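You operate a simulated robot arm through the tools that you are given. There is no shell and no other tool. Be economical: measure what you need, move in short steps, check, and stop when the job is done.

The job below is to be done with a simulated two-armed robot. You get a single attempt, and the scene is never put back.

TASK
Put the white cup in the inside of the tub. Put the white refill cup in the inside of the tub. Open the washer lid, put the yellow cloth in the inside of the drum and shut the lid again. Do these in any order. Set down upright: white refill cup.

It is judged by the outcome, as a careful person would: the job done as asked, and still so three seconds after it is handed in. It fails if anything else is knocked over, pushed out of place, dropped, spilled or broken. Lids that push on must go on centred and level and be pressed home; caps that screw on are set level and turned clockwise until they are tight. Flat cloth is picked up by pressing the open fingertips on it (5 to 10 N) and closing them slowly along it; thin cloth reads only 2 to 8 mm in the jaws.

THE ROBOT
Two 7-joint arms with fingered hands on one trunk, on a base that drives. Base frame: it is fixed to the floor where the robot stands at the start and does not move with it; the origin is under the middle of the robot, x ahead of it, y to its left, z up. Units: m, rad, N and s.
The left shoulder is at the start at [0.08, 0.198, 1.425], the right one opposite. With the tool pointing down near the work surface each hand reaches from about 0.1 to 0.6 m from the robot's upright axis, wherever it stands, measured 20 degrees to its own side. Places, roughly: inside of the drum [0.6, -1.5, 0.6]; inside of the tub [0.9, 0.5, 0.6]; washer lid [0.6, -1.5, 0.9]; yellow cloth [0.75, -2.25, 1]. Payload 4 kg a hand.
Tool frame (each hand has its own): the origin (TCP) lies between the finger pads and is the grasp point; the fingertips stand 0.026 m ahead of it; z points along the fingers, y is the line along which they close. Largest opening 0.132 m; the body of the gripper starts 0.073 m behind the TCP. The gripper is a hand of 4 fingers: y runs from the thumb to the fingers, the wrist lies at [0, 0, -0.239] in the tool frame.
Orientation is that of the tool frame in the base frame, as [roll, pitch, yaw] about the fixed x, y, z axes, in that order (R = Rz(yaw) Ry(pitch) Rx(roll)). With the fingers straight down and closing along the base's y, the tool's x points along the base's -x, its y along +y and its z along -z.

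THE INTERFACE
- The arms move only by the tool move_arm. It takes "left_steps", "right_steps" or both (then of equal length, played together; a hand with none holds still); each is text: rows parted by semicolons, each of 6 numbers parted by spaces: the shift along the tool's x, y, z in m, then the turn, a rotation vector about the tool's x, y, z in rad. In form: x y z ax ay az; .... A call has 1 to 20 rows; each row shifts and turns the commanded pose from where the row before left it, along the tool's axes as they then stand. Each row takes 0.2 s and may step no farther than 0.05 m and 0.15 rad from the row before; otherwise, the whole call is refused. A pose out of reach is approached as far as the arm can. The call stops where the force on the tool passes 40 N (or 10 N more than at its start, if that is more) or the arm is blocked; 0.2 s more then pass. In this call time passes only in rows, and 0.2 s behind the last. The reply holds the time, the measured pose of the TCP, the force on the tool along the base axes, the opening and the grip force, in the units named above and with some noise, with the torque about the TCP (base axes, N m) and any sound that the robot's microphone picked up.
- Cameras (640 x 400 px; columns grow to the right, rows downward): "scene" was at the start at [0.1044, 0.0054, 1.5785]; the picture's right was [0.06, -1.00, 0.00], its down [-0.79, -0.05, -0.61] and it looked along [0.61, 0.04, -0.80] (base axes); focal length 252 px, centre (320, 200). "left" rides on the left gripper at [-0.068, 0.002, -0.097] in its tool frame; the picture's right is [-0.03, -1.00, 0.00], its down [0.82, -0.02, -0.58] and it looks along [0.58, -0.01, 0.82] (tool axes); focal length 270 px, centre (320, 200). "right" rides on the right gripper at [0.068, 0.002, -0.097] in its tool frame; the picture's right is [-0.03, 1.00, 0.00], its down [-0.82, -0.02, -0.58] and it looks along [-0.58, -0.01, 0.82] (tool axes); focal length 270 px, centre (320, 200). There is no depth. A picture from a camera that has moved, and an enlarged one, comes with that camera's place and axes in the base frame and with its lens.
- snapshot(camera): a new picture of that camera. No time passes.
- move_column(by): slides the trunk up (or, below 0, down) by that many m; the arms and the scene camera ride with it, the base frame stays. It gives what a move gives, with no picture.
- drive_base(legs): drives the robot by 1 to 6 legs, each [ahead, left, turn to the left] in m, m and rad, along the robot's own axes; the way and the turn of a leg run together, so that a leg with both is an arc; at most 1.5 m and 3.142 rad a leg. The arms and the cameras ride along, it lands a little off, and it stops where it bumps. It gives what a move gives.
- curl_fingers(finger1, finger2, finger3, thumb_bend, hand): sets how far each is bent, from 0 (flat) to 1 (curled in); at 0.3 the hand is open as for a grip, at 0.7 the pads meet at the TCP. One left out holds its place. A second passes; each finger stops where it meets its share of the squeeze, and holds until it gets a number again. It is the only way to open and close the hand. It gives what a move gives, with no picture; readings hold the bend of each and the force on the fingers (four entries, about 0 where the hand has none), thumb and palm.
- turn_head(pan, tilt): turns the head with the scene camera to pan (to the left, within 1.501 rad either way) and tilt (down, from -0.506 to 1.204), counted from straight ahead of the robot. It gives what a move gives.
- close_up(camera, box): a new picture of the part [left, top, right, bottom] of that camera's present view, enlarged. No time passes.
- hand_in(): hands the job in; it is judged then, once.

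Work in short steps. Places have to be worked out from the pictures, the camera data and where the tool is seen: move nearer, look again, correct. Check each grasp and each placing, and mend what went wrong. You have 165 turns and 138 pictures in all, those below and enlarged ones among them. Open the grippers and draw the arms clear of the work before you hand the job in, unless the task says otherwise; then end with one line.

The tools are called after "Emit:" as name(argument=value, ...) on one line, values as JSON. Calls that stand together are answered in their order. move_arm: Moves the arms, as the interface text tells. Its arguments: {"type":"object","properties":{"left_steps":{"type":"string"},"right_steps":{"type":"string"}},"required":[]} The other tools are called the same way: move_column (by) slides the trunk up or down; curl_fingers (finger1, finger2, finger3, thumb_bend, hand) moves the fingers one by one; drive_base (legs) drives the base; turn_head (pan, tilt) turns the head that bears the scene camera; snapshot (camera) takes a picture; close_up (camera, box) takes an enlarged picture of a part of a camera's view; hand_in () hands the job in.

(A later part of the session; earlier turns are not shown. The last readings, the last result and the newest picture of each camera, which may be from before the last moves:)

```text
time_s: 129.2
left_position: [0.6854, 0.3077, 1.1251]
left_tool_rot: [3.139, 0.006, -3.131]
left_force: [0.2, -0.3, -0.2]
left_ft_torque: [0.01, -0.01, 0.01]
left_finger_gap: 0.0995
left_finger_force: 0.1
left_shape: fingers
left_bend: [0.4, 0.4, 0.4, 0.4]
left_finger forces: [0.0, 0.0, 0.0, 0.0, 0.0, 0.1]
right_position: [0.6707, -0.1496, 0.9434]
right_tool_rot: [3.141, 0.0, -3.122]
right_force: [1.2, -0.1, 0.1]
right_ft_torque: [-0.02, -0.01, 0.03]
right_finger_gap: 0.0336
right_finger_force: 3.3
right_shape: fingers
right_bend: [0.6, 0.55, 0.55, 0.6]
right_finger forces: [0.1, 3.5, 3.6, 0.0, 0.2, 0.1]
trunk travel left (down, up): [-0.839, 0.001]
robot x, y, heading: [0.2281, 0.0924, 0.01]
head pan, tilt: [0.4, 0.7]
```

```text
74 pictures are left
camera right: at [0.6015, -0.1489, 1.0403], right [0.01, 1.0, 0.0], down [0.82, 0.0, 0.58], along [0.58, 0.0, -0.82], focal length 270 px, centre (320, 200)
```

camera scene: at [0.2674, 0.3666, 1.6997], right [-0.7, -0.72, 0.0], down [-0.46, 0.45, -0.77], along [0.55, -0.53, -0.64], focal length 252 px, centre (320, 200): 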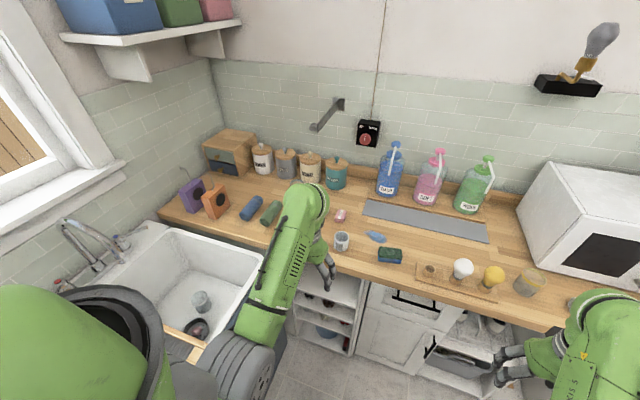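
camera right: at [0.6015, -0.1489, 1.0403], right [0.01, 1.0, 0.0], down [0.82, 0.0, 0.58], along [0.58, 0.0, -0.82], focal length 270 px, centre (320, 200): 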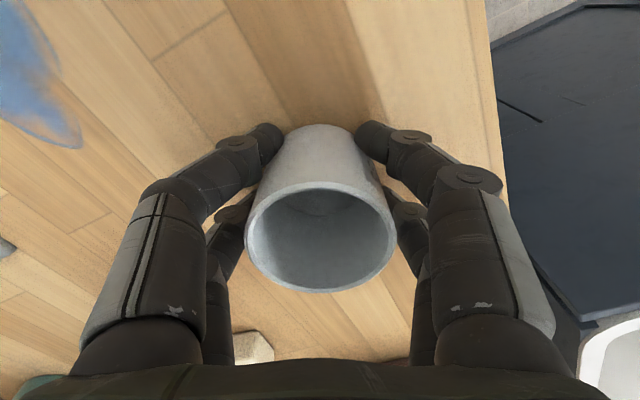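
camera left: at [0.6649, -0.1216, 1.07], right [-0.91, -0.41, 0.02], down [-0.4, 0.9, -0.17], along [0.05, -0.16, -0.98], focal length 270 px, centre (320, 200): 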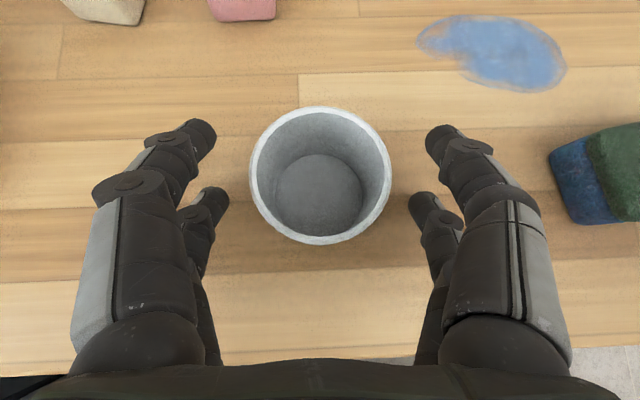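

Two contacts bear; the other pair is not yet touching. Close further.

Emit:
curl_fingers(hand="right", finger1=0.66, finger2=0.6, finger3=0.6, thumb_bend=0.66)

Emit:
snapshot(camera="right")

```text
time_s: 130.2
left_position: [0.6848, 0.3072, 1.1242]
left_tool_rot: [3.141, 0.005, -3.13]
left_force: [-0.4, 0.1, 0.1]
left_ft_torque: [0.04, 0.0, 0.0]
left_finger_gap: 0.0994
left_finger_force: 0.1
left_shape: fingers
left_bend: [0.4, 0.4, 0.4, 0.4]
left_finger forces: [0.0, 0.1, 0.1, 0.0, 0.0, 0.1]
right_position: [0.6705, -0.1496, 0.9442]
right_tool_rot: [-3.139, -0.001, -3.124]
right_force: [-0.2, 0.7, -0.5]
right_ft_torque: [-0.03, -0.01, 0.03]
right_finger_gap: 0.0277
right_finger_force: 7.1
right_shape: fingers
right_bend: [0.61, 0.54, 0.55, 0.64]
right_finger forces: [3.2, 4.4, 3.5, 0.0, 3.8, 0.0]
trunk travel left (down, up): [-0.839, 0.001]
robot x, y, heading: [0.223, 0.0907, 0.012]
head pan, tilt: [0.4, 0.7]
```

```text
73 pictures are left
camera right: at [0.6014, -0.1489, 1.0404], right [0.01, 1.0, 0.0], down [0.82, 0.0, 0.58], along [0.58, 0.0, -0.82], focal length 270 px, centre (320, 200)
```

right: 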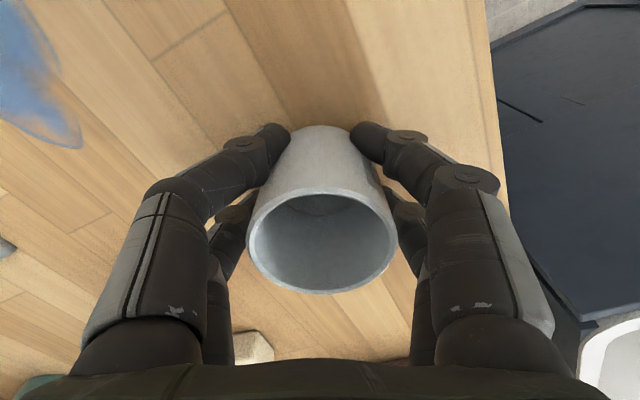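

All four contacts now. Lift and check.

Emit:
move_arm(right_steps="0 0 -0.02 0 0 0; 0 0 -0.03 0 0 0; 0 0 -0.04 0 0 0; 0 0 -0.04 0 0 0; 0 0 -0.03 0 0 0")

Emit:
snapshot(camera="right")

```text
time_s: 131.4
left_position: [0.6851, 0.3075, 1.1252]
left_tool_rot: [-3.141, 0.006, -3.13]
left_force: [0.7, 0.5, 0.0]
left_ft_torque: [0.0, -0.01, -0.03]
left_finger_gap: 0.0993
left_finger_force: 0.0
left_shape: fingers
left_bend: [0.4, 0.4, 0.4, 0.4]
left_finger forces: [0.0, 0.0, 0.0, 0.1, 0.1, 0.0]
right_position: [0.6691, -0.1483, 1.1042]
right_tool_rot: [-3.14, 0.0, -3.122]
right_force: [0.1, -0.4, 0.1]
right_ft_torque: [0.01, 0.04, 0.03]
right_finger_gap: 0.0271
right_finger_force: 8.1
right_shape: fingers
right_bend: [0.62, 0.54, 0.55, 0.64]
right_finger forces: [3.1, 4.4, 3.5, 0.0, 4.0, 0.1]
trunk travel left (down, up): [-0.839, 0.001]
robot x, y, heading: [0.229, 0.0919, 0.007]
head pan, tilt: [0.4, 0.7]
```

```text
72 pictures are left
camera right: at [0.6, -0.1481, 1.2009], right [0.01, 1.0, 0.0], down [0.82, 0.0, 0.58], along [0.58, 0.0, -0.82], focal length 270 px, centre (320, 200)
```

right: 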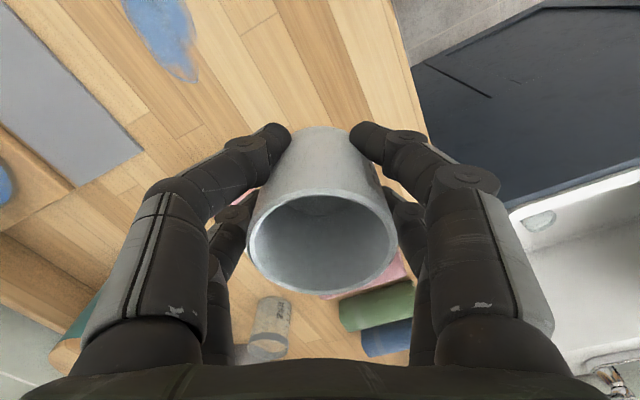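

Cup held firmly. Drive to the sink-facing pose used before.

Emit:
drive_base(legs=[[0, 0.1, 0], [0, 0, 0.389], [0.21, 0.02, 0]])

Emit:
snapshot(camera="right")

```text
time_s: 135.0
left_position: [0.7495, 0.6635, 1.1257]
left_tool_rot: [3.14, 0.007, -2.739]
left_force: [-1.0, 0.0, 1.0]
left_ft_torque: [0.01, 0.01, 0.01]
left_finger_gap: 0.0994
left_finger_force: 0.0
left_shape: fingers
left_bend: [0.4, 0.4, 0.4, 0.4]
left_finger forces: [0.1, 0.1, 0.1, 0.1, 0.0, 0.0]
right_position: [0.9082, 0.236, 1.1064]
right_tool_rot: [-3.14, 0.003, -2.732]
right_force: [0.1, -0.9, -0.3]
right_ft_torque: [0.04, -0.04, -0.04]
right_finger_gap: 0.0274
right_finger_force: 7.3
right_shape: fingers
right_bend: [0.62, 0.54, 0.55, 0.64]
right_finger forces: [3.1, 4.5, 3.5, 0.0, 3.9, 0.0]
trunk travel left (down, up): [-0.839, 0.001]
robot x, y, heading: [0.4139, 0.2931, 0.396]
head pan, tilt: [0.4, 0.7]
```

```text
71 pictures are left
camera right: at [0.8446, 0.2095, 1.2026], right [-0.38, 0.93, 0.0], down [0.75, 0.31, 0.58], along [0.54, 0.22, -0.81], focal length 270 px, centre (320, 200)
```

right: 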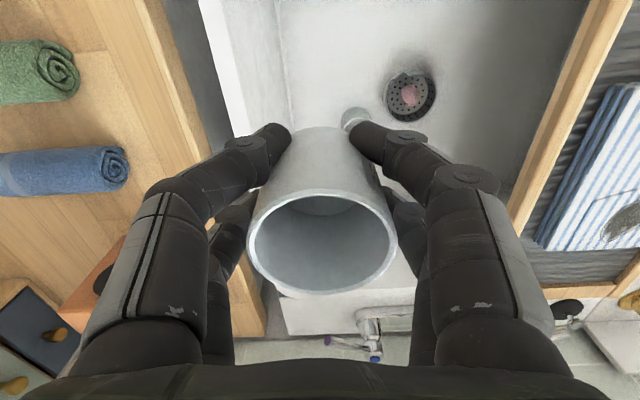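

Target for this cup: u≈0.95, n≈−0.112 (clear of cup A, the strainer and walls). Move over and lower partway.

Emit:
move_arm(right_steps="-0.024 0.032 0 0 0 0; 0 0 0.045 0 0 0; 0 0 0.045 0 0 0; 0 0 0.045 0 0 0; 0 0 0.045 0 0 0; 0 0 0.04 0 0 0")

Emit:
snapshot(camera="right")

Emit:
turn_head(pan=0, tilt=1.0)

Emit:
snapshot(camera="scene")

```text
time_s: 136.4
left_position: [0.7534, 0.6644, 1.1261]
left_tool_rot: [3.14, 0.006, -2.74]
left_force: [0.0, 0.6, 0.4]
left_ft_torque: [-0.01, 0.0, 0.02]
left_finger_gap: 0.0996
left_finger_force: 0.1
left_shape: fingers
left_bend: [0.4, 0.4, 0.4, 0.4]
left_finger forces: [0.1, 0.1, 0.0, 0.0, 0.1, 0.0]
right_position: [0.9222, 0.2749, 0.8838]
right_tool_rot: [-3.141, 0.001, -2.735]
right_force: [-0.3, -0.2, -0.5]
right_ft_torque: [0.0, 0.0, -0.01]
right_finger_gap: 0.0261
right_finger_force: 7.6
right_shape: fingers
right_bend: [0.62, 0.54, 0.55, 0.64]
right_finger forces: [3.0, 4.3, 3.4, 0.0, 3.9, 0.0]
trunk travel left (down, up): [-0.839, 0.001]
robot x, y, heading: [0.4121, 0.2937, 0.398]
head pan, tilt: [0.4, 0.7]
```

```text
70 pictures are left
camera right: at [0.8586, 0.2494, 0.9805], right [-0.37, 0.93, 0.0], down [0.76, 0.31, 0.58], along [0.54, 0.22, -0.82], focal length 270 px, centre (320, 200)
```

right: 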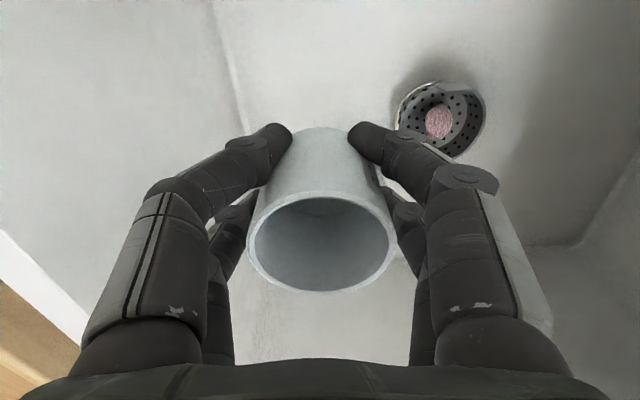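

```text
time_s: 137.3
left_position: [0.7542, 0.6652, 1.1255]
left_tool_rot: [3.14, 0.005, -2.741]
left_force: [0.6, 0.1, 0.2]
left_ft_torque: [0.0, 0.01, -0.01]
left_finger_gap: 0.0993
left_finger_force: 0.0
left_shape: fingers
left_bend: [0.4, 0.4, 0.4, 0.4]
left_finger forces: [0.1, 0.0, 0.0, 0.0, 0.0, 0.0]
right_position: [0.9223, 0.275, 0.8834]
right_tool_rot: [-3.141, -0.001, -2.731]
right_force: [-0.5, -0.2, -0.2]
right_ft_torque: [0.05, -0.05, 0.0]
right_finger_gap: 0.026
right_finger_force: 7.0
right_shape: fingers
right_bend: [0.62, 0.54, 0.55, 0.64]
right_finger forces: [3.0, 4.3, 3.4, 0.0, 3.8, 0.1]
trunk travel left (down, up): [-0.839, 0.001]
robot x, y, heading: [0.4113, 0.2876, 0.397]
head pan, tilt: [0.0, 1.0]
```

```text
69 pictures are left
camera scene: at [0.5042, 0.3315, 1.6763], right [0.39, -0.92, 0.0], down [-0.78, -0.33, -0.54], along [0.5, 0.21, -0.84], focal length 252 px, centre (320, 200)
```

scene: 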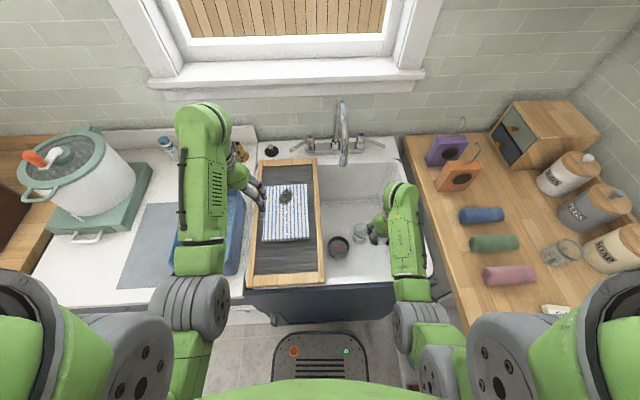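

Clear of cup A and strainer. Descend further.

Emit:
move_arm(right_steps="0 0 0.045 0 0 0; 0 0 0.045 0 0 0; 0 0 0.045 0 0 0")

Emit:
snapshot(camera="right")

```text
time_s: 138.1
left_position: [0.7543, 0.666, 1.1248]
left_tool_rot: [3.141, 0.005, -2.741]
left_force: [0.6, -0.1, -0.5]
left_ft_torque: [0.01, 0.01, 0.02]
left_finger_gap: 0.0992
left_finger_force: 0.0
left_shape: fingers
left_bend: [0.4, 0.4, 0.4, 0.4]
left_finger forces: [0.1, 0.0, 0.0, 0.0, 0.0, 0.0]
right_position: [0.9235, 0.274, 0.7477]
right_tool_rot: [-3.14, 0.0, -2.732]
right_force: [-0.7, 0.6, 0.0]
right_ft_torque: [-0.01, 0.03, -0.01]
right_finger_gap: 0.0255
right_finger_force: 7.1
right_shape: fingers
right_bend: [0.62, 0.54, 0.55, 0.64]
right_finger forces: [2.9, 4.2, 3.4, 0.0, 3.9, 0.0]
trunk travel left (down, up): [-0.839, 0.001]
robot x, y, heading: [0.4081, 0.2907, 0.401]
head pan, tilt: [0.0, 1.0]
```

```text
68 pictures are left
camera right: at [0.8586, 0.2493, 0.8445], right [-0.37, 0.93, 0.0], down [0.76, 0.31, 0.58], along [0.54, 0.21, -0.82], focal length 270 px, centre (320, 200)
```

right: 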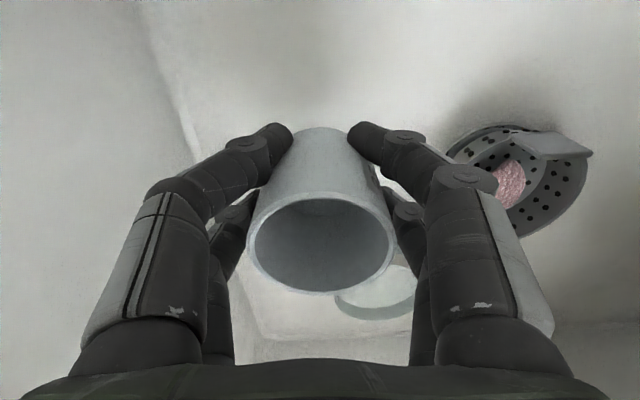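

Cup A's rim is visible ahead, clear. Lower to contact in small steps.

Emit:
move_arm(right_steps="0 0 0.015 0 0 0; 0 0 0.015 0 0 0; 0 0 0.008 0 0 0; 0 0 0.006 0 0 0; 0 0 0.005 0 0 0")

Emit:
snapshot(camera="right")

```text
time_s: 139.3
left_position: [0.7537, 0.6659, 1.1255]
left_tool_rot: [3.141, 0.005, -2.74]
left_force: [-0.8, 0.1, 0.0]
left_ft_torque: [-0.02, 0.01, -0.03]
left_finger_gap: 0.0994
left_finger_force: 0.0
left_shape: fingers
left_bend: [0.4, 0.4, 0.4, 0.4]
left_finger forces: [0.0, 0.0, 0.0, 0.1, 0.0, 0.1]
right_position: [0.923, 0.2741, 0.699]
right_tool_rot: [3.142, -0.001, -2.731]
right_force: [0.2, -0.3, -0.7]
right_ft_torque: [0.02, -0.02, 0.02]
right_finger_gap: 0.0257
right_finger_force: 6.9
right_shape: fingers
right_bend: [0.62, 0.54, 0.55, 0.64]
right_finger forces: [3.1, 4.1, 3.4, 0.1, 4.0, 0.0]
trunk travel left (down, up): [-0.839, 0.001]
robot x, y, heading: [0.4117, 0.2941, 0.396]
head pan, tilt: [0.0, 1.0]
```

```text
67 pictures are left
camera right: at [0.8585, 0.2502, 0.7965], right [-0.38, 0.93, 0.0], down [0.76, 0.31, 0.58], along [0.54, 0.22, -0.82], focal length 270 px, centre (320, 200)
```

right: 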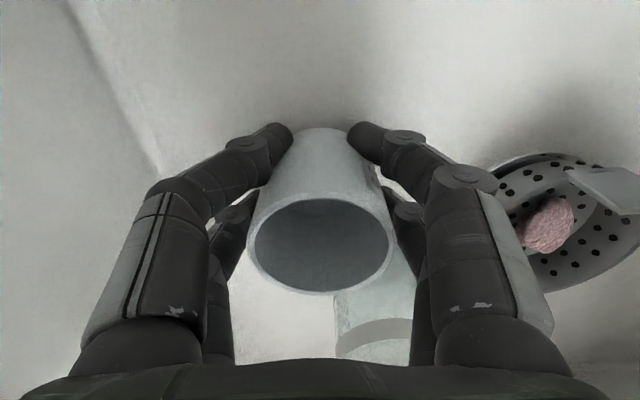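

Since the counter is really at 0.90, the floor is ≈0.639; continue about 17 mm.

Emit:
move_arm(right_steps="0 0 0.006 0 0 0; 0 0 0.005 0 0 0; 0 0 0.004 0 0 0; 0 0 0.003 0 0 0")

```text
time_s: 140.3
left_position: [0.7536, 0.6649, 1.1245]
left_tool_rot: [-3.141, 0.006, -2.74]
left_force: [-0.2, 0.1, 0.0]
left_ft_torque: [-0.02, 0.0, 0.0]
left_finger_gap: 0.0995
left_finger_force: 0.0
left_shape: fingers
left_bend: [0.4, 0.4, 0.4, 0.4]
left_finger forces: [0.0, 0.1, 0.1, 0.0, 0.0, 0.0]
right_position: [0.9227, 0.2758, 0.6821]
right_tool_rot: [-3.14, 0.003, -2.732]
right_force: [1.3, 0.7, 1.5]
right_ft_torque: [0.02, -0.05, -0.03]
right_finger_gap: 0.0253
right_finger_force: 7.8
right_shape: fingers
right_bend: [0.62, 0.55, 0.55, 0.64]
right_finger forces: [2.9, 4.5, 4.1, 0.0, 3.8, 0.0]
trunk travel left (down, up): [-0.839, 0.001]
robot x, y, heading: [0.412, 0.2907, 0.398]
head pan, tilt: [0.0, 1.0]
```

First light contact (1.5 N). A couple more millimetres, then release.

Emit:
move_arm(right_steps="0 0 0.003 0 0 0")

Emit:
curl_fingers(hand="right", finger1=0.48, finger2=0.48, finger3=0.48, thumb_bend=0.48)

Emit:
snapshot(camera="right")

```text
time_s: 140.7
left_position: [0.7512, 0.6658, 1.1259]
left_tool_rot: [3.141, 0.007, -2.741]
left_force: [0.0, -0.5, 0.0]
left_ft_torque: [0.02, 0.02, 0.01]
left_finger_gap: 0.0996
left_finger_force: 0.0
left_shape: fingers
left_bend: [0.4, 0.4, 0.4, 0.4]
left_finger forces: [0.1, 0.0, 0.0, 0.0, 0.1, 0.0]
right_position: [0.9223, 0.2766, 0.682]
right_tool_rot: [-3.138, 0.008, -2.731]
right_force: [-3.2, -1.2, 20.9]
right_ft_torque: [0.19, -0.17, 0.0]
right_finger_gap: 0.0249
right_finger_force: 16.3
right_shape: fingers
right_bend: [0.62, 0.57, 0.56, 0.64]
right_finger forces: [3.2, 14.5, 10.4, 0.1, 4.6, 0.0]
trunk travel left (down, up): [-0.839, 0.001]
robot x, y, heading: [0.4113, 0.29, 0.395]
head pan, tilt: [0.0, 1.0]
```

```text
time_s: 141.7
left_position: [0.7512, 0.6652, 1.1254]
left_tool_rot: [-3.142, 0.007, -2.74]
left_force: [-0.4, -0.2, -0.1]
left_ft_torque: [0.0, 0.0, -0.01]
left_finger_gap: 0.0994
left_finger_force: 0.0
left_shape: fingers
left_bend: [0.4, 0.4, 0.4, 0.4]
left_finger forces: [0.1, 0.1, 0.0, 0.0, 0.0, 0.0]
right_position: [0.9237, 0.2767, 0.6815]
right_tool_rot: [-3.139, 0.008, -2.731]
right_force: [8.8, -1.4, 36.2]
right_ft_torque: [0.58, 0.23, -0.22]
right_finger_gap: 0.0624
right_finger_force: 18.7
right_shape: fingers
right_bend: [0.57, 0.54, 0.48, 0.48]
right_finger forces: [15.5, 13.4, 2.3, 0.1, 5.2, 0.0]
trunk travel left (down, up): [-0.839, 0.001]
robot x, y, heading: [0.4116, 0.2926, 0.403]
head pan, tilt: [0.0, 1.0]
```

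```text
66 pictures are left
camera right: at [0.8588, 0.2505, 0.7786], right [-0.38, 0.93, 0.0], down [0.75, 0.31, 0.58], along [0.54, 0.22, -0.81], focal length 270 px, centre (320, 200)
```

right: 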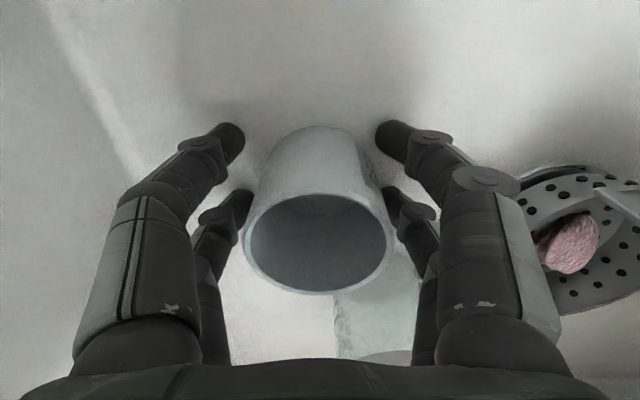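

The fingertips press on the floor; ease up 6 mm to relieve and re-open.

Emit:
move_arm(right_steps="0 0 -0.008 0 0 0")

Emit:
curl_fingers(hand="right", finger1=0.45, finger2=0.45, finger3=0.45, thumb_bend=0.45)

Emit:
snapshot(camera="right")

```text
time_s: 142.1
left_position: [0.7541, 0.6651, 1.1241]
left_tool_rot: [3.139, 0.004, -2.74]
left_force: [1.1, 0.3, -0.7]
left_ft_torque: [-0.03, 0.02, 0.0]
left_finger_gap: 0.0993
left_finger_force: 0.1
left_shape: fingers
left_bend: [0.4, 0.4, 0.4, 0.4]
left_finger forces: [0.0, 0.0, 0.1, 0.1, 0.0, 0.0]
right_position: [0.916, 0.2731, 0.682]
right_tool_rot: [-3.141, -0.012, -2.733]
right_force: [0.4, -0.1, 1.5]
right_ft_torque: [0.01, 0.02, 0.04]
right_finger_gap: 0.0721
right_finger_force: 0.1
right_shape: fingers
right_bend: [0.48, 0.48, 0.48, 0.48]
right_finger forces: [0.1, 0.0, 0.1, 0.0, 0.1, 0.1]
trunk travel left (down, up): [-0.839, 0.001]
robot x, y, heading: [0.4149, 0.2951, 0.396]
head pan, tilt: [0.0, 1.0]
```

```text
time_s: 143.1
left_position: [0.7534, 0.6651, 1.1253]
left_tool_rot: [-3.142, 0.005, -2.74]
left_force: [0.2, 0.2, -0.4]
left_ft_torque: [0.01, -0.01, 0.0]
left_finger_gap: 0.0995
left_finger_force: 0.0
left_shape: fingers
left_bend: [0.4, 0.4, 0.4, 0.4]
left_finger forces: [0.0, 0.0, 0.0, 0.0, 0.0, 0.0]
right_position: [0.9216, 0.2743, 0.6874]
right_tool_rot: [-3.14, 0.0, -2.731]
right_force: [-0.5, 0.0, 0.0]
right_ft_torque: [0.01, 0.0, 0.0]
right_finger_gap: 0.0822
right_finger_force: 0.1
right_shape: fingers
right_bend: [0.45, 0.45, 0.45, 0.45]
right_finger forces: [0.0, 0.0, 0.1, 0.1, 0.0, 0.1]
trunk travel left (down, up): [-0.839, 0.001]
robot x, y, heading: [0.4089, 0.2915, 0.399]
head pan, tilt: [0.0, 1.0]
```

```text
65 pictures are left
camera right: at [0.8579, 0.2497, 0.7842], right [-0.38, 0.93, 0.0], down [0.76, 0.31, 0.58], along [0.54, 0.22, -0.82], focal length 270 px, centre (320, 200)
```

right: 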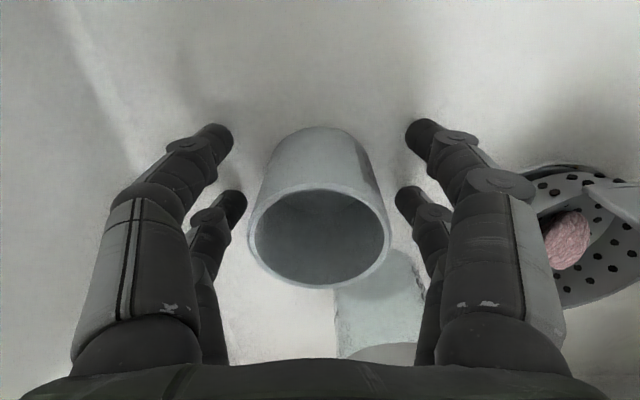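

Released, no forces, cup upright. Lift straight out and check both cups.

Emit:
move_arm(right_steps="0 0 -0.02 0 0 0; 0 0 -0.03 0 0 0; 0 0 -0.04 0 0 0; 0 0 -0.05 0 0 0; 0 0 -0.05 0 0 0; 0 0 -0.05 0 0 0; 0 0 -0.05 0 0 0; 0 0 -0.05 0 0 0; 0 0 -0.05 0 0 0")

Emit:
snapshot(camera="right")

Emit:
snapshot(camera="scene")

```text
time_s: 145.1
left_position: [0.7529, 0.6652, 1.1251]
left_tool_rot: [3.141, 0.006, -2.74]
left_force: [-0.9, -0.9, -0.5]
left_ft_torque: [-0.01, 0.02, -0.02]
left_finger_gap: 0.0993
left_finger_force: 0.1
left_shape: fingers
left_bend: [0.4, 0.4, 0.4, 0.4]
left_finger forces: [0.0, 0.0, 0.1, 0.0, 0.0, 0.0]
right_position: [0.9204, 0.2768, 1.0779]
right_tool_rot: [-3.14, -0.003, -2.732]
right_force: [0.3, 0.5, 0.2]
right_ft_torque: [0.02, 0.02, 0.0]
right_finger_gap: 0.0825
right_finger_force: 0.2
right_shape: fingers
right_bend: [0.45, 0.45, 0.45, 0.45]
right_finger forces: [0.0, 0.0, 0.0, 0.0, 0.0, 0.0]
trunk travel left (down, up): [-0.839, 0.001]
robot x, y, heading: [0.4106, 0.2924, 0.402]
head pan, tilt: [0.0, 1.0]
```

```text
64 pictures are left
camera right: at [0.8569, 0.2505, 1.1737], right [-0.38, 0.93, 0.0], down [0.76, 0.31, 0.58], along [0.53, 0.21, -0.82], focal length 270 px, centre (320, 200)
```

right: 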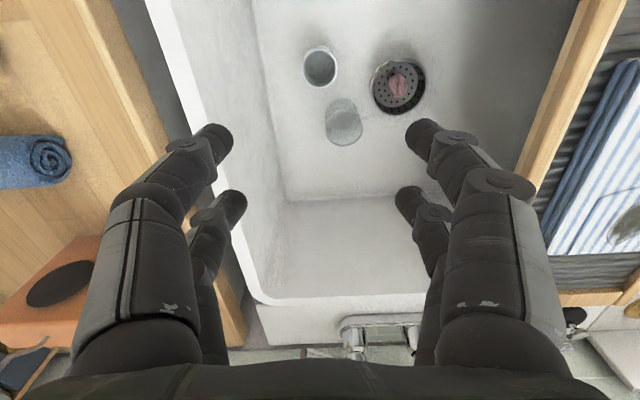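

```text
63 pictures are left
camera scene: at [0.5027, 0.3314, 1.6763], right [0.39, -0.92, 0.0], down [-0.78, -0.33, -0.54], along [0.5, 0.21, -0.84], focal length 252 px, centre (320, 200)
```

scene: 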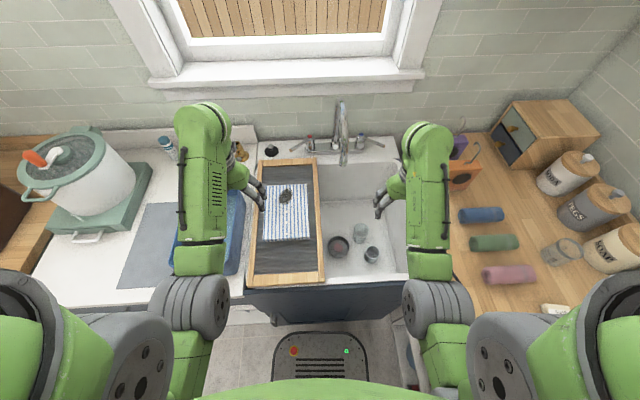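

Both cups stand upright in the tub. Now for the washer: back off, turn and drive toward the doorway past the microwave, then look.

Emit:
drive_base(legs=[[-0.35, 0.12, 0], [0, 0, -1.57], [0, -1.0, 0]])

Emit:
turn_head(pan=0.1, tilt=0.5)

Emit:
snapshot(camera="scene")

```text
time_s: 156.1
left_position: [-0.5007, -0.4625, 1.1247]
left_tool_rot: [-3.139, 0.004, 1.978]
left_force: [-0.3, 0.0, 0.3]
left_ft_torque: [0.0, 0.0, 0.0]
left_finger_gap: 0.0992
left_finger_force: 0.0
left_shape: fingers
left_bend: [0.4, 0.4, 0.4, 0.4]
left_finger forces: [0.0, 0.0, 0.0, 0.0, 0.0, 0.0]
right_position: [-0.8885, -0.6332, 1.077]
right_tool_rot: [-3.14, 0.0, 1.986]
right_force: [-0.1, -0.2, 0.3]
right_ft_torque: [-0.02, 0.05, -0.01]
right_finger_gap: 0.0825
right_finger_force: 0.1
right_shape: fingers
right_bend: [0.45, 0.45, 0.45, 0.45]
right_finger forces: [0.0, 0.0, 0.0, 0.0, 0.1, 0.0]
trunk travel left (down, up): [-0.839, 0.001]
robot x, y, heading: [-0.8779, -0.1222, -1.168]
head pan, tilt: [0.0, 1.0]
```

```text
time_s: 157.0
left_position: [-0.5031, -0.4631, 1.1245]
left_tool_rot: [3.14, 0.004, 1.977]
left_force: [0.2, 0.6, -0.4]
left_ft_torque: [0.0, 0.0, -0.01]
left_finger_gap: 0.0994
left_finger_force: 0.1
left_shape: fingers
left_bend: [0.4, 0.4, 0.4, 0.4]
left_finger forces: [0.1, 0.0, 0.1, 0.1, 0.0, 0.1]
right_position: [-0.8908, -0.6337, 1.0766]
right_tool_rot: [-3.141, 0.001, 1.987]
right_force: [0.3, -0.3, -0.3]
right_ft_torque: [0.02, -0.01, 0.01]
right_finger_gap: 0.0824
right_finger_force: 0.1
right_shape: fingers
right_bend: [0.45, 0.45, 0.45, 0.45]
right_finger forces: [0.1, 0.0, 0.0, 0.0, 0.0, 0.0]
trunk travel left (down, up): [-0.839, 0.001]
robot x, y, heading: [-0.8826, -0.1238, -1.169]
head pan, tilt: [0.099, 0.499]
```

```text
62 pictures are left
camera scene: at [-0.8224, -0.2299, 1.7173], right [-0.88, -0.48, 0.0], down [-0.23, 0.42, -0.88], along [0.42, -0.77, -0.48], focal length 252 px, centre (320, 200)
```

scene: 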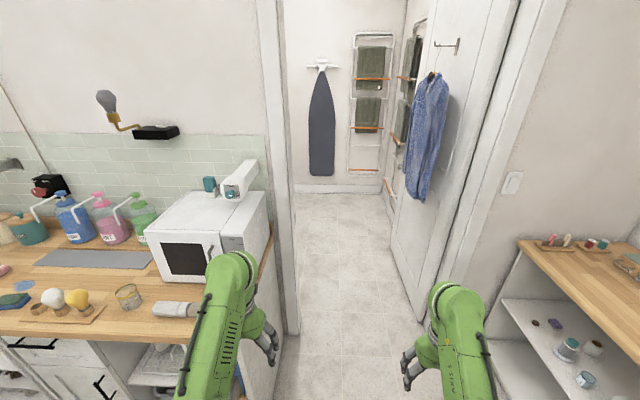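

The doorway is open (u −0.57…−1.45). Centre on it and drive in partway.

Emit:
drive_base(legs=[[0, -0.14, 0], [0.8, 0, 0]])

Emit:
turn_head(pan=0.5, tilt=0.5)

Emit:
snapshot(camera="scene")

```text
time_s: 162.2
left_position: [-0.3109, -1.2456, 1.1256]
left_tool_rot: [3.14, 0.007, 1.984]
left_force: [-1.0, -0.6, 0.6]
left_ft_torque: [0.02, 0.0, -0.01]
left_finger_gap: 0.0992
left_finger_force: 0.1
left_shape: fingers
left_bend: [0.4, 0.4, 0.4, 0.4]
left_finger forces: [0.0, 0.0, 0.0, 0.0, 0.1, 0.0]
right_position: [-0.6989, -1.4195, 1.0785]
right_tool_rot: [-3.14, 0.001, 1.993]
right_force: [0.8, 0.6, -0.2]
right_ft_torque: [-0.03, 0.01, -0.02]
right_finger_gap: 0.0824
right_finger_force: 0.0
right_shape: fingers
right_bend: [0.45, 0.45, 0.45, 0.45]
right_finger forces: [0.0, 0.0, 0.0, 0.0, 0.0, 0.0]
trunk travel left (down, up): [-0.839, 0.001]
robot x, y, heading: [-0.6863, -0.9095, -1.161]
head pan, tilt: [0.099, 0.499]
```

```text
time_s: 163.1
left_position: [-0.3101, -1.2466, 1.1246]
left_tool_rot: [3.14, 0.006, 1.984]
left_force: [0.0, -0.7, -0.9]
left_ft_torque: [0.0, -0.04, -0.02]
left_finger_gap: 0.0993
left_finger_force: 0.0
left_shape: fingers
left_bend: [0.4, 0.4, 0.4, 0.4]
left_finger forces: [0.1, 0.0, 0.0, 0.0, 0.2, 0.1]
right_position: [-0.6975, -1.4208, 1.0766]
right_tool_rot: [-3.141, 0.0, 1.993]
right_force: [-0.1, -0.1, 0.1]
right_ft_torque: [0.01, 0.0, -0.01]
right_finger_gap: 0.0824
right_finger_force: 0.1
right_shape: fingers
right_bend: [0.45, 0.45, 0.45, 0.45]
right_finger forces: [0.0, 0.1, 0.0, 0.1, 0.1, 0.1]
trunk travel left (down, up): [-0.839, 0.001]
robot x, y, heading: [-0.6907, -0.91, -1.162]
head pan, tilt: [0.499, 0.499]
```

```text
61 pictures are left
camera scene: at [-0.6045, -0.9937, 1.7173], right [-0.61, -0.79, 0.0], down [-0.38, 0.29, -0.88], along [0.69, -0.54, -0.48], focal length 252 px, centre (320, 200)
```

scene: 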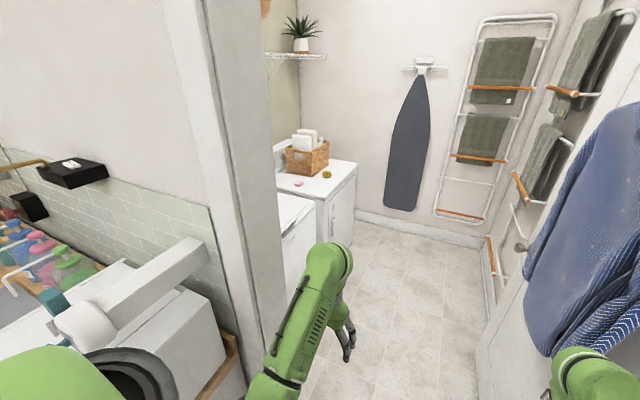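

I see laundry machines on the left past the wall. Check the right-side clearance to the shirt/door first.

Emit:
turn_head(pan=-0.6, tilt=0.8)

Emit:
snapshot(camera="scene")

```text
time_s: 164.4
left_position: [-0.3119, -1.2476, 1.1247]
left_tool_rot: [3.141, 0.005, 1.984]
left_force: [0.5, 0.4, -0.9]
left_ft_torque: [-0.01, 0.03, -0.03]
left_finger_gap: 0.0992
left_finger_force: 0.0
left_shape: fingers
left_bend: [0.4, 0.4, 0.4, 0.4]
left_finger forces: [0.0, 0.0, 0.0, 0.1, 0.0, 0.0]
right_position: [-0.6976, -1.42, 1.0769]
right_tool_rot: [-3.141, -0.001, 1.993]
right_force: [-0.4, 0.6, 0.0]
right_ft_torque: [0.01, -0.02, 0.04]
right_finger_gap: 0.0822
right_finger_force: 0.1
right_shape: fingers
right_bend: [0.45, 0.45, 0.45, 0.45]
right_finger forces: [0.0, 0.0, 0.1, 0.0, 0.1, 0.0]
trunk travel left (down, up): [-0.839, 0.001]
robot x, y, heading: [-0.6913, -0.9145, -1.16]
head pan, tilt: [-0.6, 0.799]
```

```text
60 pictures are left
camera scene: at [-0.6916, -1.0167, 1.6914], right [-0.98, 0.19, 0.0], down [0.13, 0.7, -0.7], along [-0.13, -0.68, -0.72], focal length 252 px, centre (320, 200)
```

scene: 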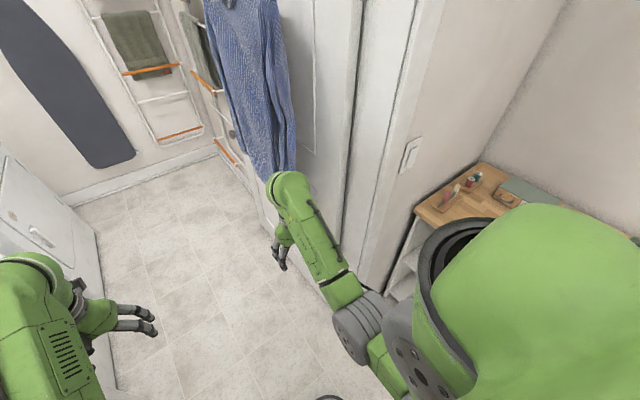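

Pull the right hand inward to keep off the shirt, then move ahead.

Emit:
move_arm(right_steps="0.02 0.04 0 0 0 0; 0.02 0.04 0 0 0 0; 0 0.04 0 0 0 0")

Emit:
drive_base(legs=[[0.45, 0.03, 0]])

Emit:
turn_head(pan=0.7, tilt=0.7)

Emit:
snapshot(camera="scene")

```text
time_s: 165.2
left_position: [-0.3101, -1.2482, 1.1252]
left_tool_rot: [-3.14, 0.004, 1.985]
left_force: [0.0, -0.6, 0.4]
left_ft_torque: [0.01, 0.01, 0.0]
left_finger_gap: 0.0994
left_finger_force: 0.0
left_shape: fingers
left_bend: [0.4, 0.4, 0.4, 0.4]
left_finger forces: [0.0, 0.1, 0.0, 0.0, 0.1, 0.1]
right_position: [-0.6036, -1.3343, 1.0765]
right_tool_rot: [-3.139, -0.002, 1.992]
right_force: [0.3, -0.7, 0.3]
right_ft_torque: [0.0, 0.02, 0.0]
right_finger_gap: 0.0826
right_finger_force: 0.0
right_shape: fingers
right_bend: [0.45, 0.45, 0.45, 0.45]
right_finger forces: [0.1, 0.0, 0.0, 0.1, 0.1, 0.0]
trunk travel left (down, up): [-0.839, 0.001]
robot x, y, heading: [-0.6851, -0.9086, -1.157]
head pan, tilt: [-0.6, 0.799]
```

```text
time_s: 167.9
left_position: [-0.1055, -1.649, 1.1264]
left_tool_rot: [3.14, 0.007, 1.981]
left_force: [0.3, 0.0, 0.9]
left_ft_torque: [0.0, -0.02, 0.0]
left_finger_gap: 0.0991
left_finger_force: 0.1
left_shape: fingers
left_bend: [0.4, 0.4, 0.4, 0.4]
left_finger forces: [0.1, 0.0, 0.0, 0.1, 0.0, 0.0]
right_position: [-0.4005, -1.7364, 1.078]
right_tool_rot: [-3.14, 0.001, 1.989]
right_force: [0.1, -0.6, 0.4]
right_ft_torque: [-0.01, -0.01, 0.01]
right_finger_gap: 0.0825
right_finger_force: 0.1
right_shape: fingers
right_bend: [0.45, 0.45, 0.45, 0.45]
right_finger forces: [0.0, 0.0, 0.0, 0.0, 0.0, 0.0]
trunk travel left (down, up): [-0.839, 0.001]
robot x, y, heading: [-0.4837, -1.3136, -1.165]
head pan, tilt: [-0.6, 0.799]
```

```text
time_s: 169.4
left_position: [-0.1037, -1.6515, 1.1246]
left_tool_rot: [3.138, 0.005, 1.981]
left_force: [-0.6, -0.5, -0.1]
left_ft_torque: [0.0, 0.02, 0.0]
left_finger_gap: 0.0993
left_finger_force: 0.0
left_shape: fingers
left_bend: [0.4, 0.4, 0.4, 0.4]
left_finger forces: [0.0, 0.0, 0.0, 0.1, 0.1, 0.0]
right_position: [-0.3983, -1.737, 1.076]
right_tool_rot: [-3.14, 0.0, 1.989]
right_force: [0.0, 0.4, 0.6]
right_ft_torque: [0.0, -0.02, -0.01]
right_finger_gap: 0.0824
right_finger_force: 0.2
right_shape: fingers
right_bend: [0.45, 0.45, 0.45, 0.45]
right_finger forces: [0.1, 0.0, 0.1, 0.0, 0.1, 0.0]
trunk travel left (down, up): [-0.839, 0.001]
robot x, y, heading: [-0.4816, -1.3113, -1.163]
head pan, tilt: [0.7, 0.7]
```

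```text
59 pictures are left
camera scene: at [-0.3934, -1.3776, 1.6997], right [-0.45, -0.89, 0.0], down [-0.58, 0.29, -0.76], along [0.68, -0.34, -0.64], focal length 252 px, centre (320, 200)
```

scene: 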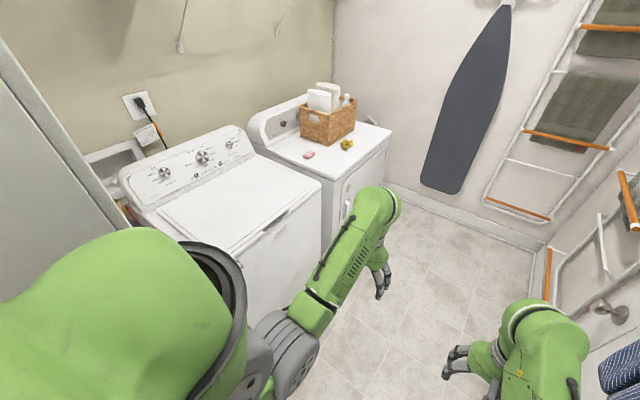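

Washer (lid hinged at the console) and the dryer with the small yellow cloth on it (~(0.75,-2.13,1.0)) are in view. I go ahead and turn to face the washer.

Emit:
drive_base(legs=[[0.55, 0.05, 0], [0, 0, 1.562]])

Emit:
turn_head(pan=0.0, tilt=0.8)

Emit:
snapshot(camera="scene")

```text
time_s: 176.3
left_position: [0.1218, -1.4219, 1.1244]
left_tool_rot: [3.141, 0.005, -2.742]
left_force: [-0.9, 1.0, 0.1]
left_ft_torque: [0.03, 0.03, -0.01]
left_finger_gap: 0.0991
left_finger_force: 0.2
left_shape: fingers
left_bend: [0.4, 0.4, 0.4, 0.4]
left_finger forces: [0.1, 0.0, 0.0, 0.0, 0.1, 0.1]
right_position: [0.2058, -1.7164, 1.0762]
right_tool_rot: [-3.14, 0.001, -2.733]
right_force: [0.3, -0.1, 0.5]
right_ft_torque: [0.01, -0.01, 0.0]
right_finger_gap: 0.0825
right_finger_force: 0.1
right_shape: fingers
right_bend: [0.45, 0.45, 0.45, 0.45]
right_finger forces: [0.1, 0.0, 0.1, 0.0, 0.1, 0.1]
trunk travel left (down, up): [-0.839, 0.001]
robot x, y, heading: [-0.2192, -1.7963, 0.404]
head pan, tilt: [0.7, 0.7]
```

```text
time_s: 177.4
left_position: [0.1209, -1.4205, 1.1238]
left_tool_rot: [3.141, 0.006, -2.742]
left_force: [-0.3, 1.1, -0.3]
left_ft_torque: [0.01, 0.02, -0.02]
left_finger_gap: 0.0996
left_finger_force: 0.1
left_shape: fingers
left_bend: [0.4, 0.4, 0.4, 0.4]
left_finger forces: [0.1, 0.1, 0.0, 0.1, 0.0, 0.0]
right_position: [0.204, -1.7169, 1.0769]
right_tool_rot: [-3.14, -0.001, -2.733]
right_force: [-1.3, -0.1, 0.7]
right_ft_torque: [-0.03, -0.04, 0.0]
right_finger_gap: 0.0828
right_finger_force: 0.1
right_shape: fingers
right_bend: [0.45, 0.45, 0.45, 0.45]
right_finger forces: [0.0, 0.0, 0.1, 0.0, 0.0, 0.0]
trunk travel left (down, up): [-0.839, 0.001]
robot x, y, heading: [-0.2196, -1.7906, 0.401]
head pan, tilt: [0.0, 0.799]
```

```text
58 pictures are left
camera scene: at [-0.1185, -1.7501, 1.6914], right [0.39, -0.92, 0.0], down [-0.66, -0.28, -0.7], along [0.64, 0.27, -0.72], focal length 252 px, centre (320, 200)
```

scene: 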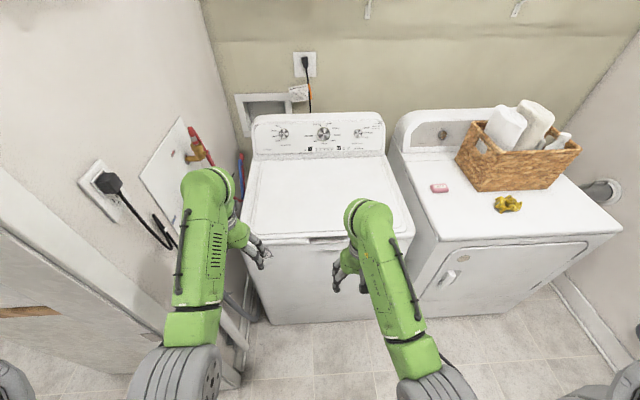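

Robot faces the washer squarely. Enlarge the lid's front edge and the cloth.

Emit:
close_up(camera="scene", box=[230, 140, 430, 265])

Emit:
close_up(camera="scene", box=[420, 150, 580, 250])

```text
3.20 times, centred on (330, 202) of scene
camera zoom: at [-0.1185, -1.7501, 1.6914], right [0.39, -0.92, 0.0], down [-0.66, -0.28, -0.7], along [0.64, 0.27, -0.72], focal length 806 px, centre (288, 192)
```

zoom: 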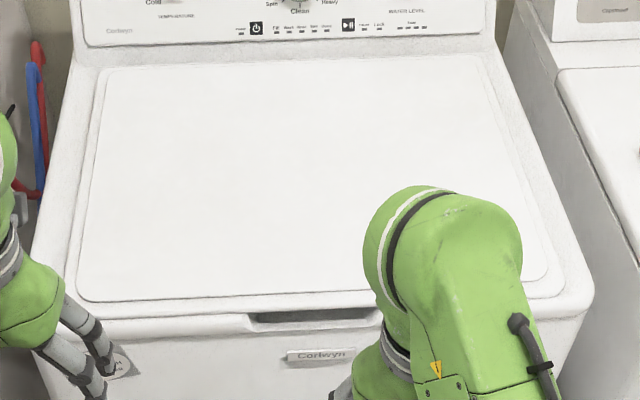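

```text
4.00 times, centred on (500, 200) of scene
camera zoom: at [-0.1185, -1.7501, 1.6914], right [0.39, -0.92, 0.0], down [-0.66, -0.28, -0.7], along [0.64, 0.27, -0.72], focal length 1007 px, centre (-400, 200)
```

zoom: 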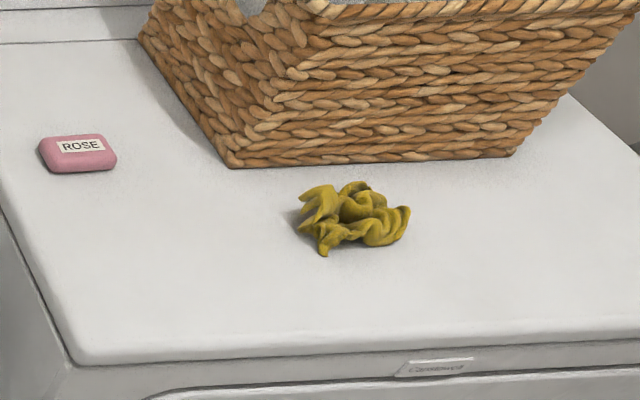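

The lid has a finger recess at the middle of its front edge. I'll take the cloth first with the right hand; move in front of the dryer.

Emit:
drive_base(legs=[[0, -0.6, 0], [0.3, 0, 0]])

Emit:
snapshot(camera="right")

Emit:
snapshot(camera="scene")

```text
time_s: 182.5
left_position: [0.6291, -1.8578, 1.1258]
left_tool_rot: [3.139, 0.008, -2.744]
left_force: [-0.5, -0.5, 0.6]
left_ft_torque: [0.01, -0.04, 0.03]
left_finger_gap: 0.0992
left_finger_force: 0.0
left_shape: fingers
left_bend: [0.4, 0.4, 0.4, 0.4]
left_finger forces: [0.1, 0.0, 0.1, 0.0, 0.1, 0.0]
right_position: [0.7121, -2.1537, 1.0777]
right_tool_rot: [-3.14, 0.001, -2.737]
right_force: [0.0, -0.3, -0.4]
right_ft_torque: [-0.01, -0.02, 0.04]
right_finger_gap: 0.0826
right_finger_force: 0.1
right_shape: fingers
right_bend: [0.45, 0.45, 0.45, 0.45]
right_finger forces: [0.1, 0.1, 0.1, 0.0, 0.0, 0.1]
trunk travel left (down, up): [-0.839, 0.001]
robot x, y, heading: [0.2895, -2.2267, 0.392]
head pan, tilt: [0.0, 0.799]
```

```text
55 pictures are left
camera right: at [0.6476, -2.1794, 1.1746], right [-0.37, 0.93, 0.0], down [0.76, 0.3, 0.58], along [0.54, 0.21, -0.82], focal length 270 px, centre (320, 200)
```

right: 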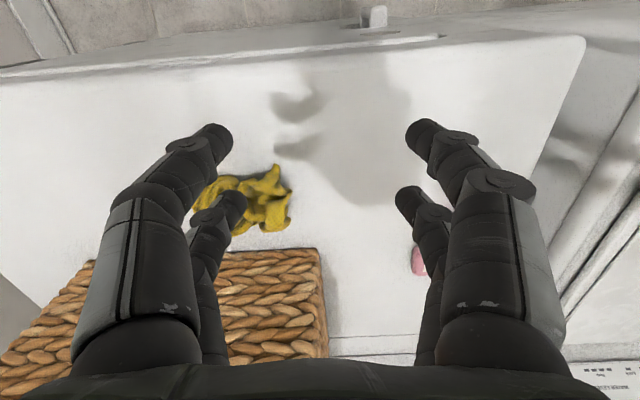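

```text
54 pictures are left
camera scene: at [0.3872, -2.1882, 1.6917], right [0.38, -0.92, 0.0], down [-0.66, -0.28, -0.7], along [0.65, 0.27, -0.72], focal length 252 px, centre (320, 200)
```

scene: 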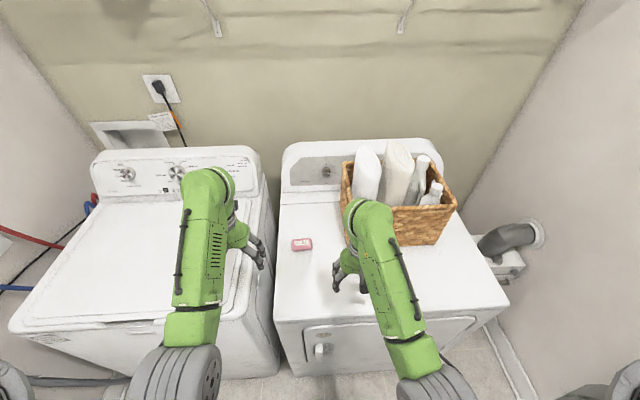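

Cloth is at ≈(0.831,-2.189). Move over it (slightly on the near side to avoid the basket) and lower partway.

Emit:
move_arm(right_steps="-0.03 -0.027 0 0 0 0; -0.03 -0.026 0 0 0 0; -0.028 -0.026 0 0 0 0; 0 0 0.03 0 0 0; 0 0 0.03 0 0 0")

Emit:
snapshot(camera="right")

```text
time_s: 183.7
left_position: [0.632, -1.8572, 1.1262]
left_tool_rot: [3.14, 0.005, -2.743]
left_force: [0.5, 0.4, 0.8]
left_ft_torque: [0.01, 0.01, 0.01]
left_finger_gap: 0.0993
left_finger_force: 0.0
left_shape: fingers
left_bend: [0.4, 0.4, 0.4, 0.4]
left_finger forces: [0.0, 0.1, 0.0, 0.1, 0.0, 0.1]
right_position: [0.8278, -2.191, 1.0168]
right_tool_rot: [-3.14, -0.001, -2.734]
right_force: [0.1, 0.1, -0.1]
right_ft_torque: [0.05, 0.0, -0.01]
right_finger_gap: 0.0824
right_finger_force: 0.0
right_shape: fingers
right_bend: [0.45, 0.45, 0.45, 0.45]
right_finger forces: [0.0, 0.0, 0.1, 0.0, 0.0, 0.0]
trunk travel left (down, up): [-0.839, 0.001]
robot x, y, heading: [0.2881, -2.2327, 0.396]
head pan, tilt: [0.0, 0.799]
```

```text
53 pictures are left
camera right: at [0.7628, -2.2158, 1.1137], right [-0.37, 0.93, 0.0], down [0.76, 0.3, 0.58], along [0.54, 0.21, -0.82], focal length 270 px, centre (320, 200)
```

right: 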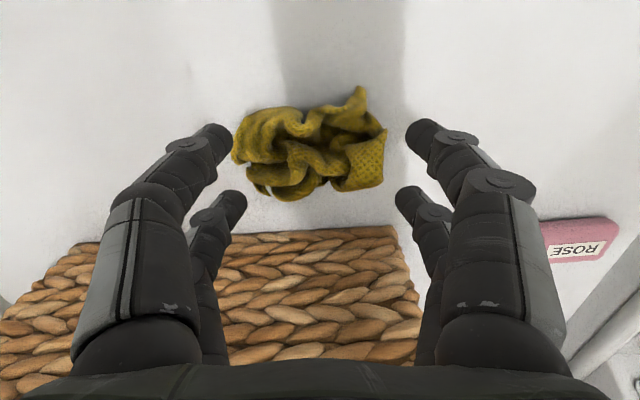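

Open wider to straddle the crumpled cloth, then descend toward the dryer top.

Emit:
curl_fingers(hand="right", finger1=0.36, finger2=0.36, finger3=0.36, thumb_bend=0.36)

Emit:
move_arm(right_steps="-0.006 -0.002 0.02 0 0 0; 0 0 0.015 0 0 0; 0 0 0.01 0 0 0")

Emit:
snapshot(camera="right")

```text
time_s: 184.7
left_position: [0.6328, -1.8572, 1.1249]
left_tool_rot: [3.139, 0.006, -2.746]
left_force: [-0.1, -0.8, -0.2]
left_ft_torque: [0.02, 0.01, 0.01]
left_finger_gap: 0.0994
left_finger_force: 0.1
left_shape: fingers
left_bend: [0.4, 0.4, 0.4, 0.4]
left_finger forces: [0.0, 0.0, 0.0, 0.0, 0.1, 0.0]
right_position: [0.8272, -2.1912, 1.0178]
right_tool_rot: [-3.141, -0.001, -2.735]
right_force: [-0.2, -0.8, -0.4]
right_ft_torque: [-0.02, -0.03, -0.01]
right_finger_gap: 0.1124
right_finger_force: 0.1
right_shape: fingers
right_bend: [0.36, 0.36, 0.36, 0.36]
right_finger forces: [0.1, 0.0, 0.0, 0.1, 0.1, 0.0]
trunk travel left (down, up): [-0.839, 0.001]
robot x, y, heading: [0.2878, -2.2265, 0.393]
head pan, tilt: [0.0, 0.799]
```

```text
time_s: 185.5
left_position: [0.6326, -1.8578, 1.1255]
left_tool_rot: [-3.141, 0.006, -2.744]
left_force: [0.1, -0.2, -0.7]
left_ft_torque: [0.0, -0.02, -0.01]
left_finger_gap: 0.0993
left_finger_force: 0.2
left_shape: fingers
left_bend: [0.4, 0.4, 0.4, 0.4]
left_finger forces: [0.0, 0.0, 0.0, 0.0, 0.1, 0.0]
right_position: [0.8321, -2.1891, 0.9719]
right_tool_rot: [-3.141, 0.0, -2.735]
right_force: [-0.1, 0.6, -0.1]
right_ft_torque: [0.02, 0.0, 0.0]
right_finger_gap: 0.1128
right_finger_force: 0.1
right_shape: fingers
right_bend: [0.36, 0.36, 0.36, 0.36]
right_finger forces: [0.1, 0.1, 0.0, 0.1, 0.0, 0.0]
trunk travel left (down, up): [-0.839, 0.001]
robot x, y, heading: [0.2904, -2.2276, 0.392]
head pan, tilt: [0.0, 0.799]
```

```text
52 pictures are left
camera right: at [0.7689, -2.2154, 1.0688], right [-0.37, 0.93, 0.0], down [0.76, 0.3, 0.58], along [0.54, 0.21, -0.82], focal length 270 px, centre (320, 200)
```

right: 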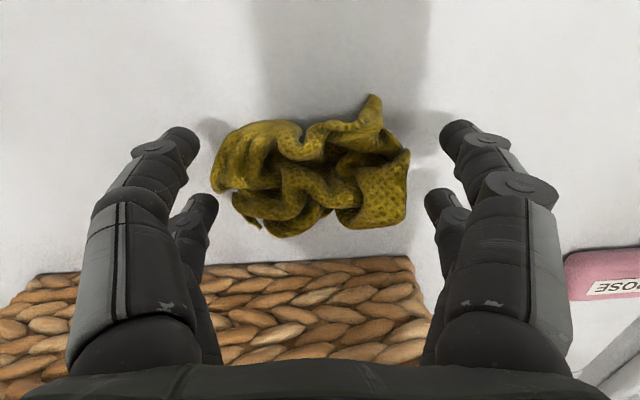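

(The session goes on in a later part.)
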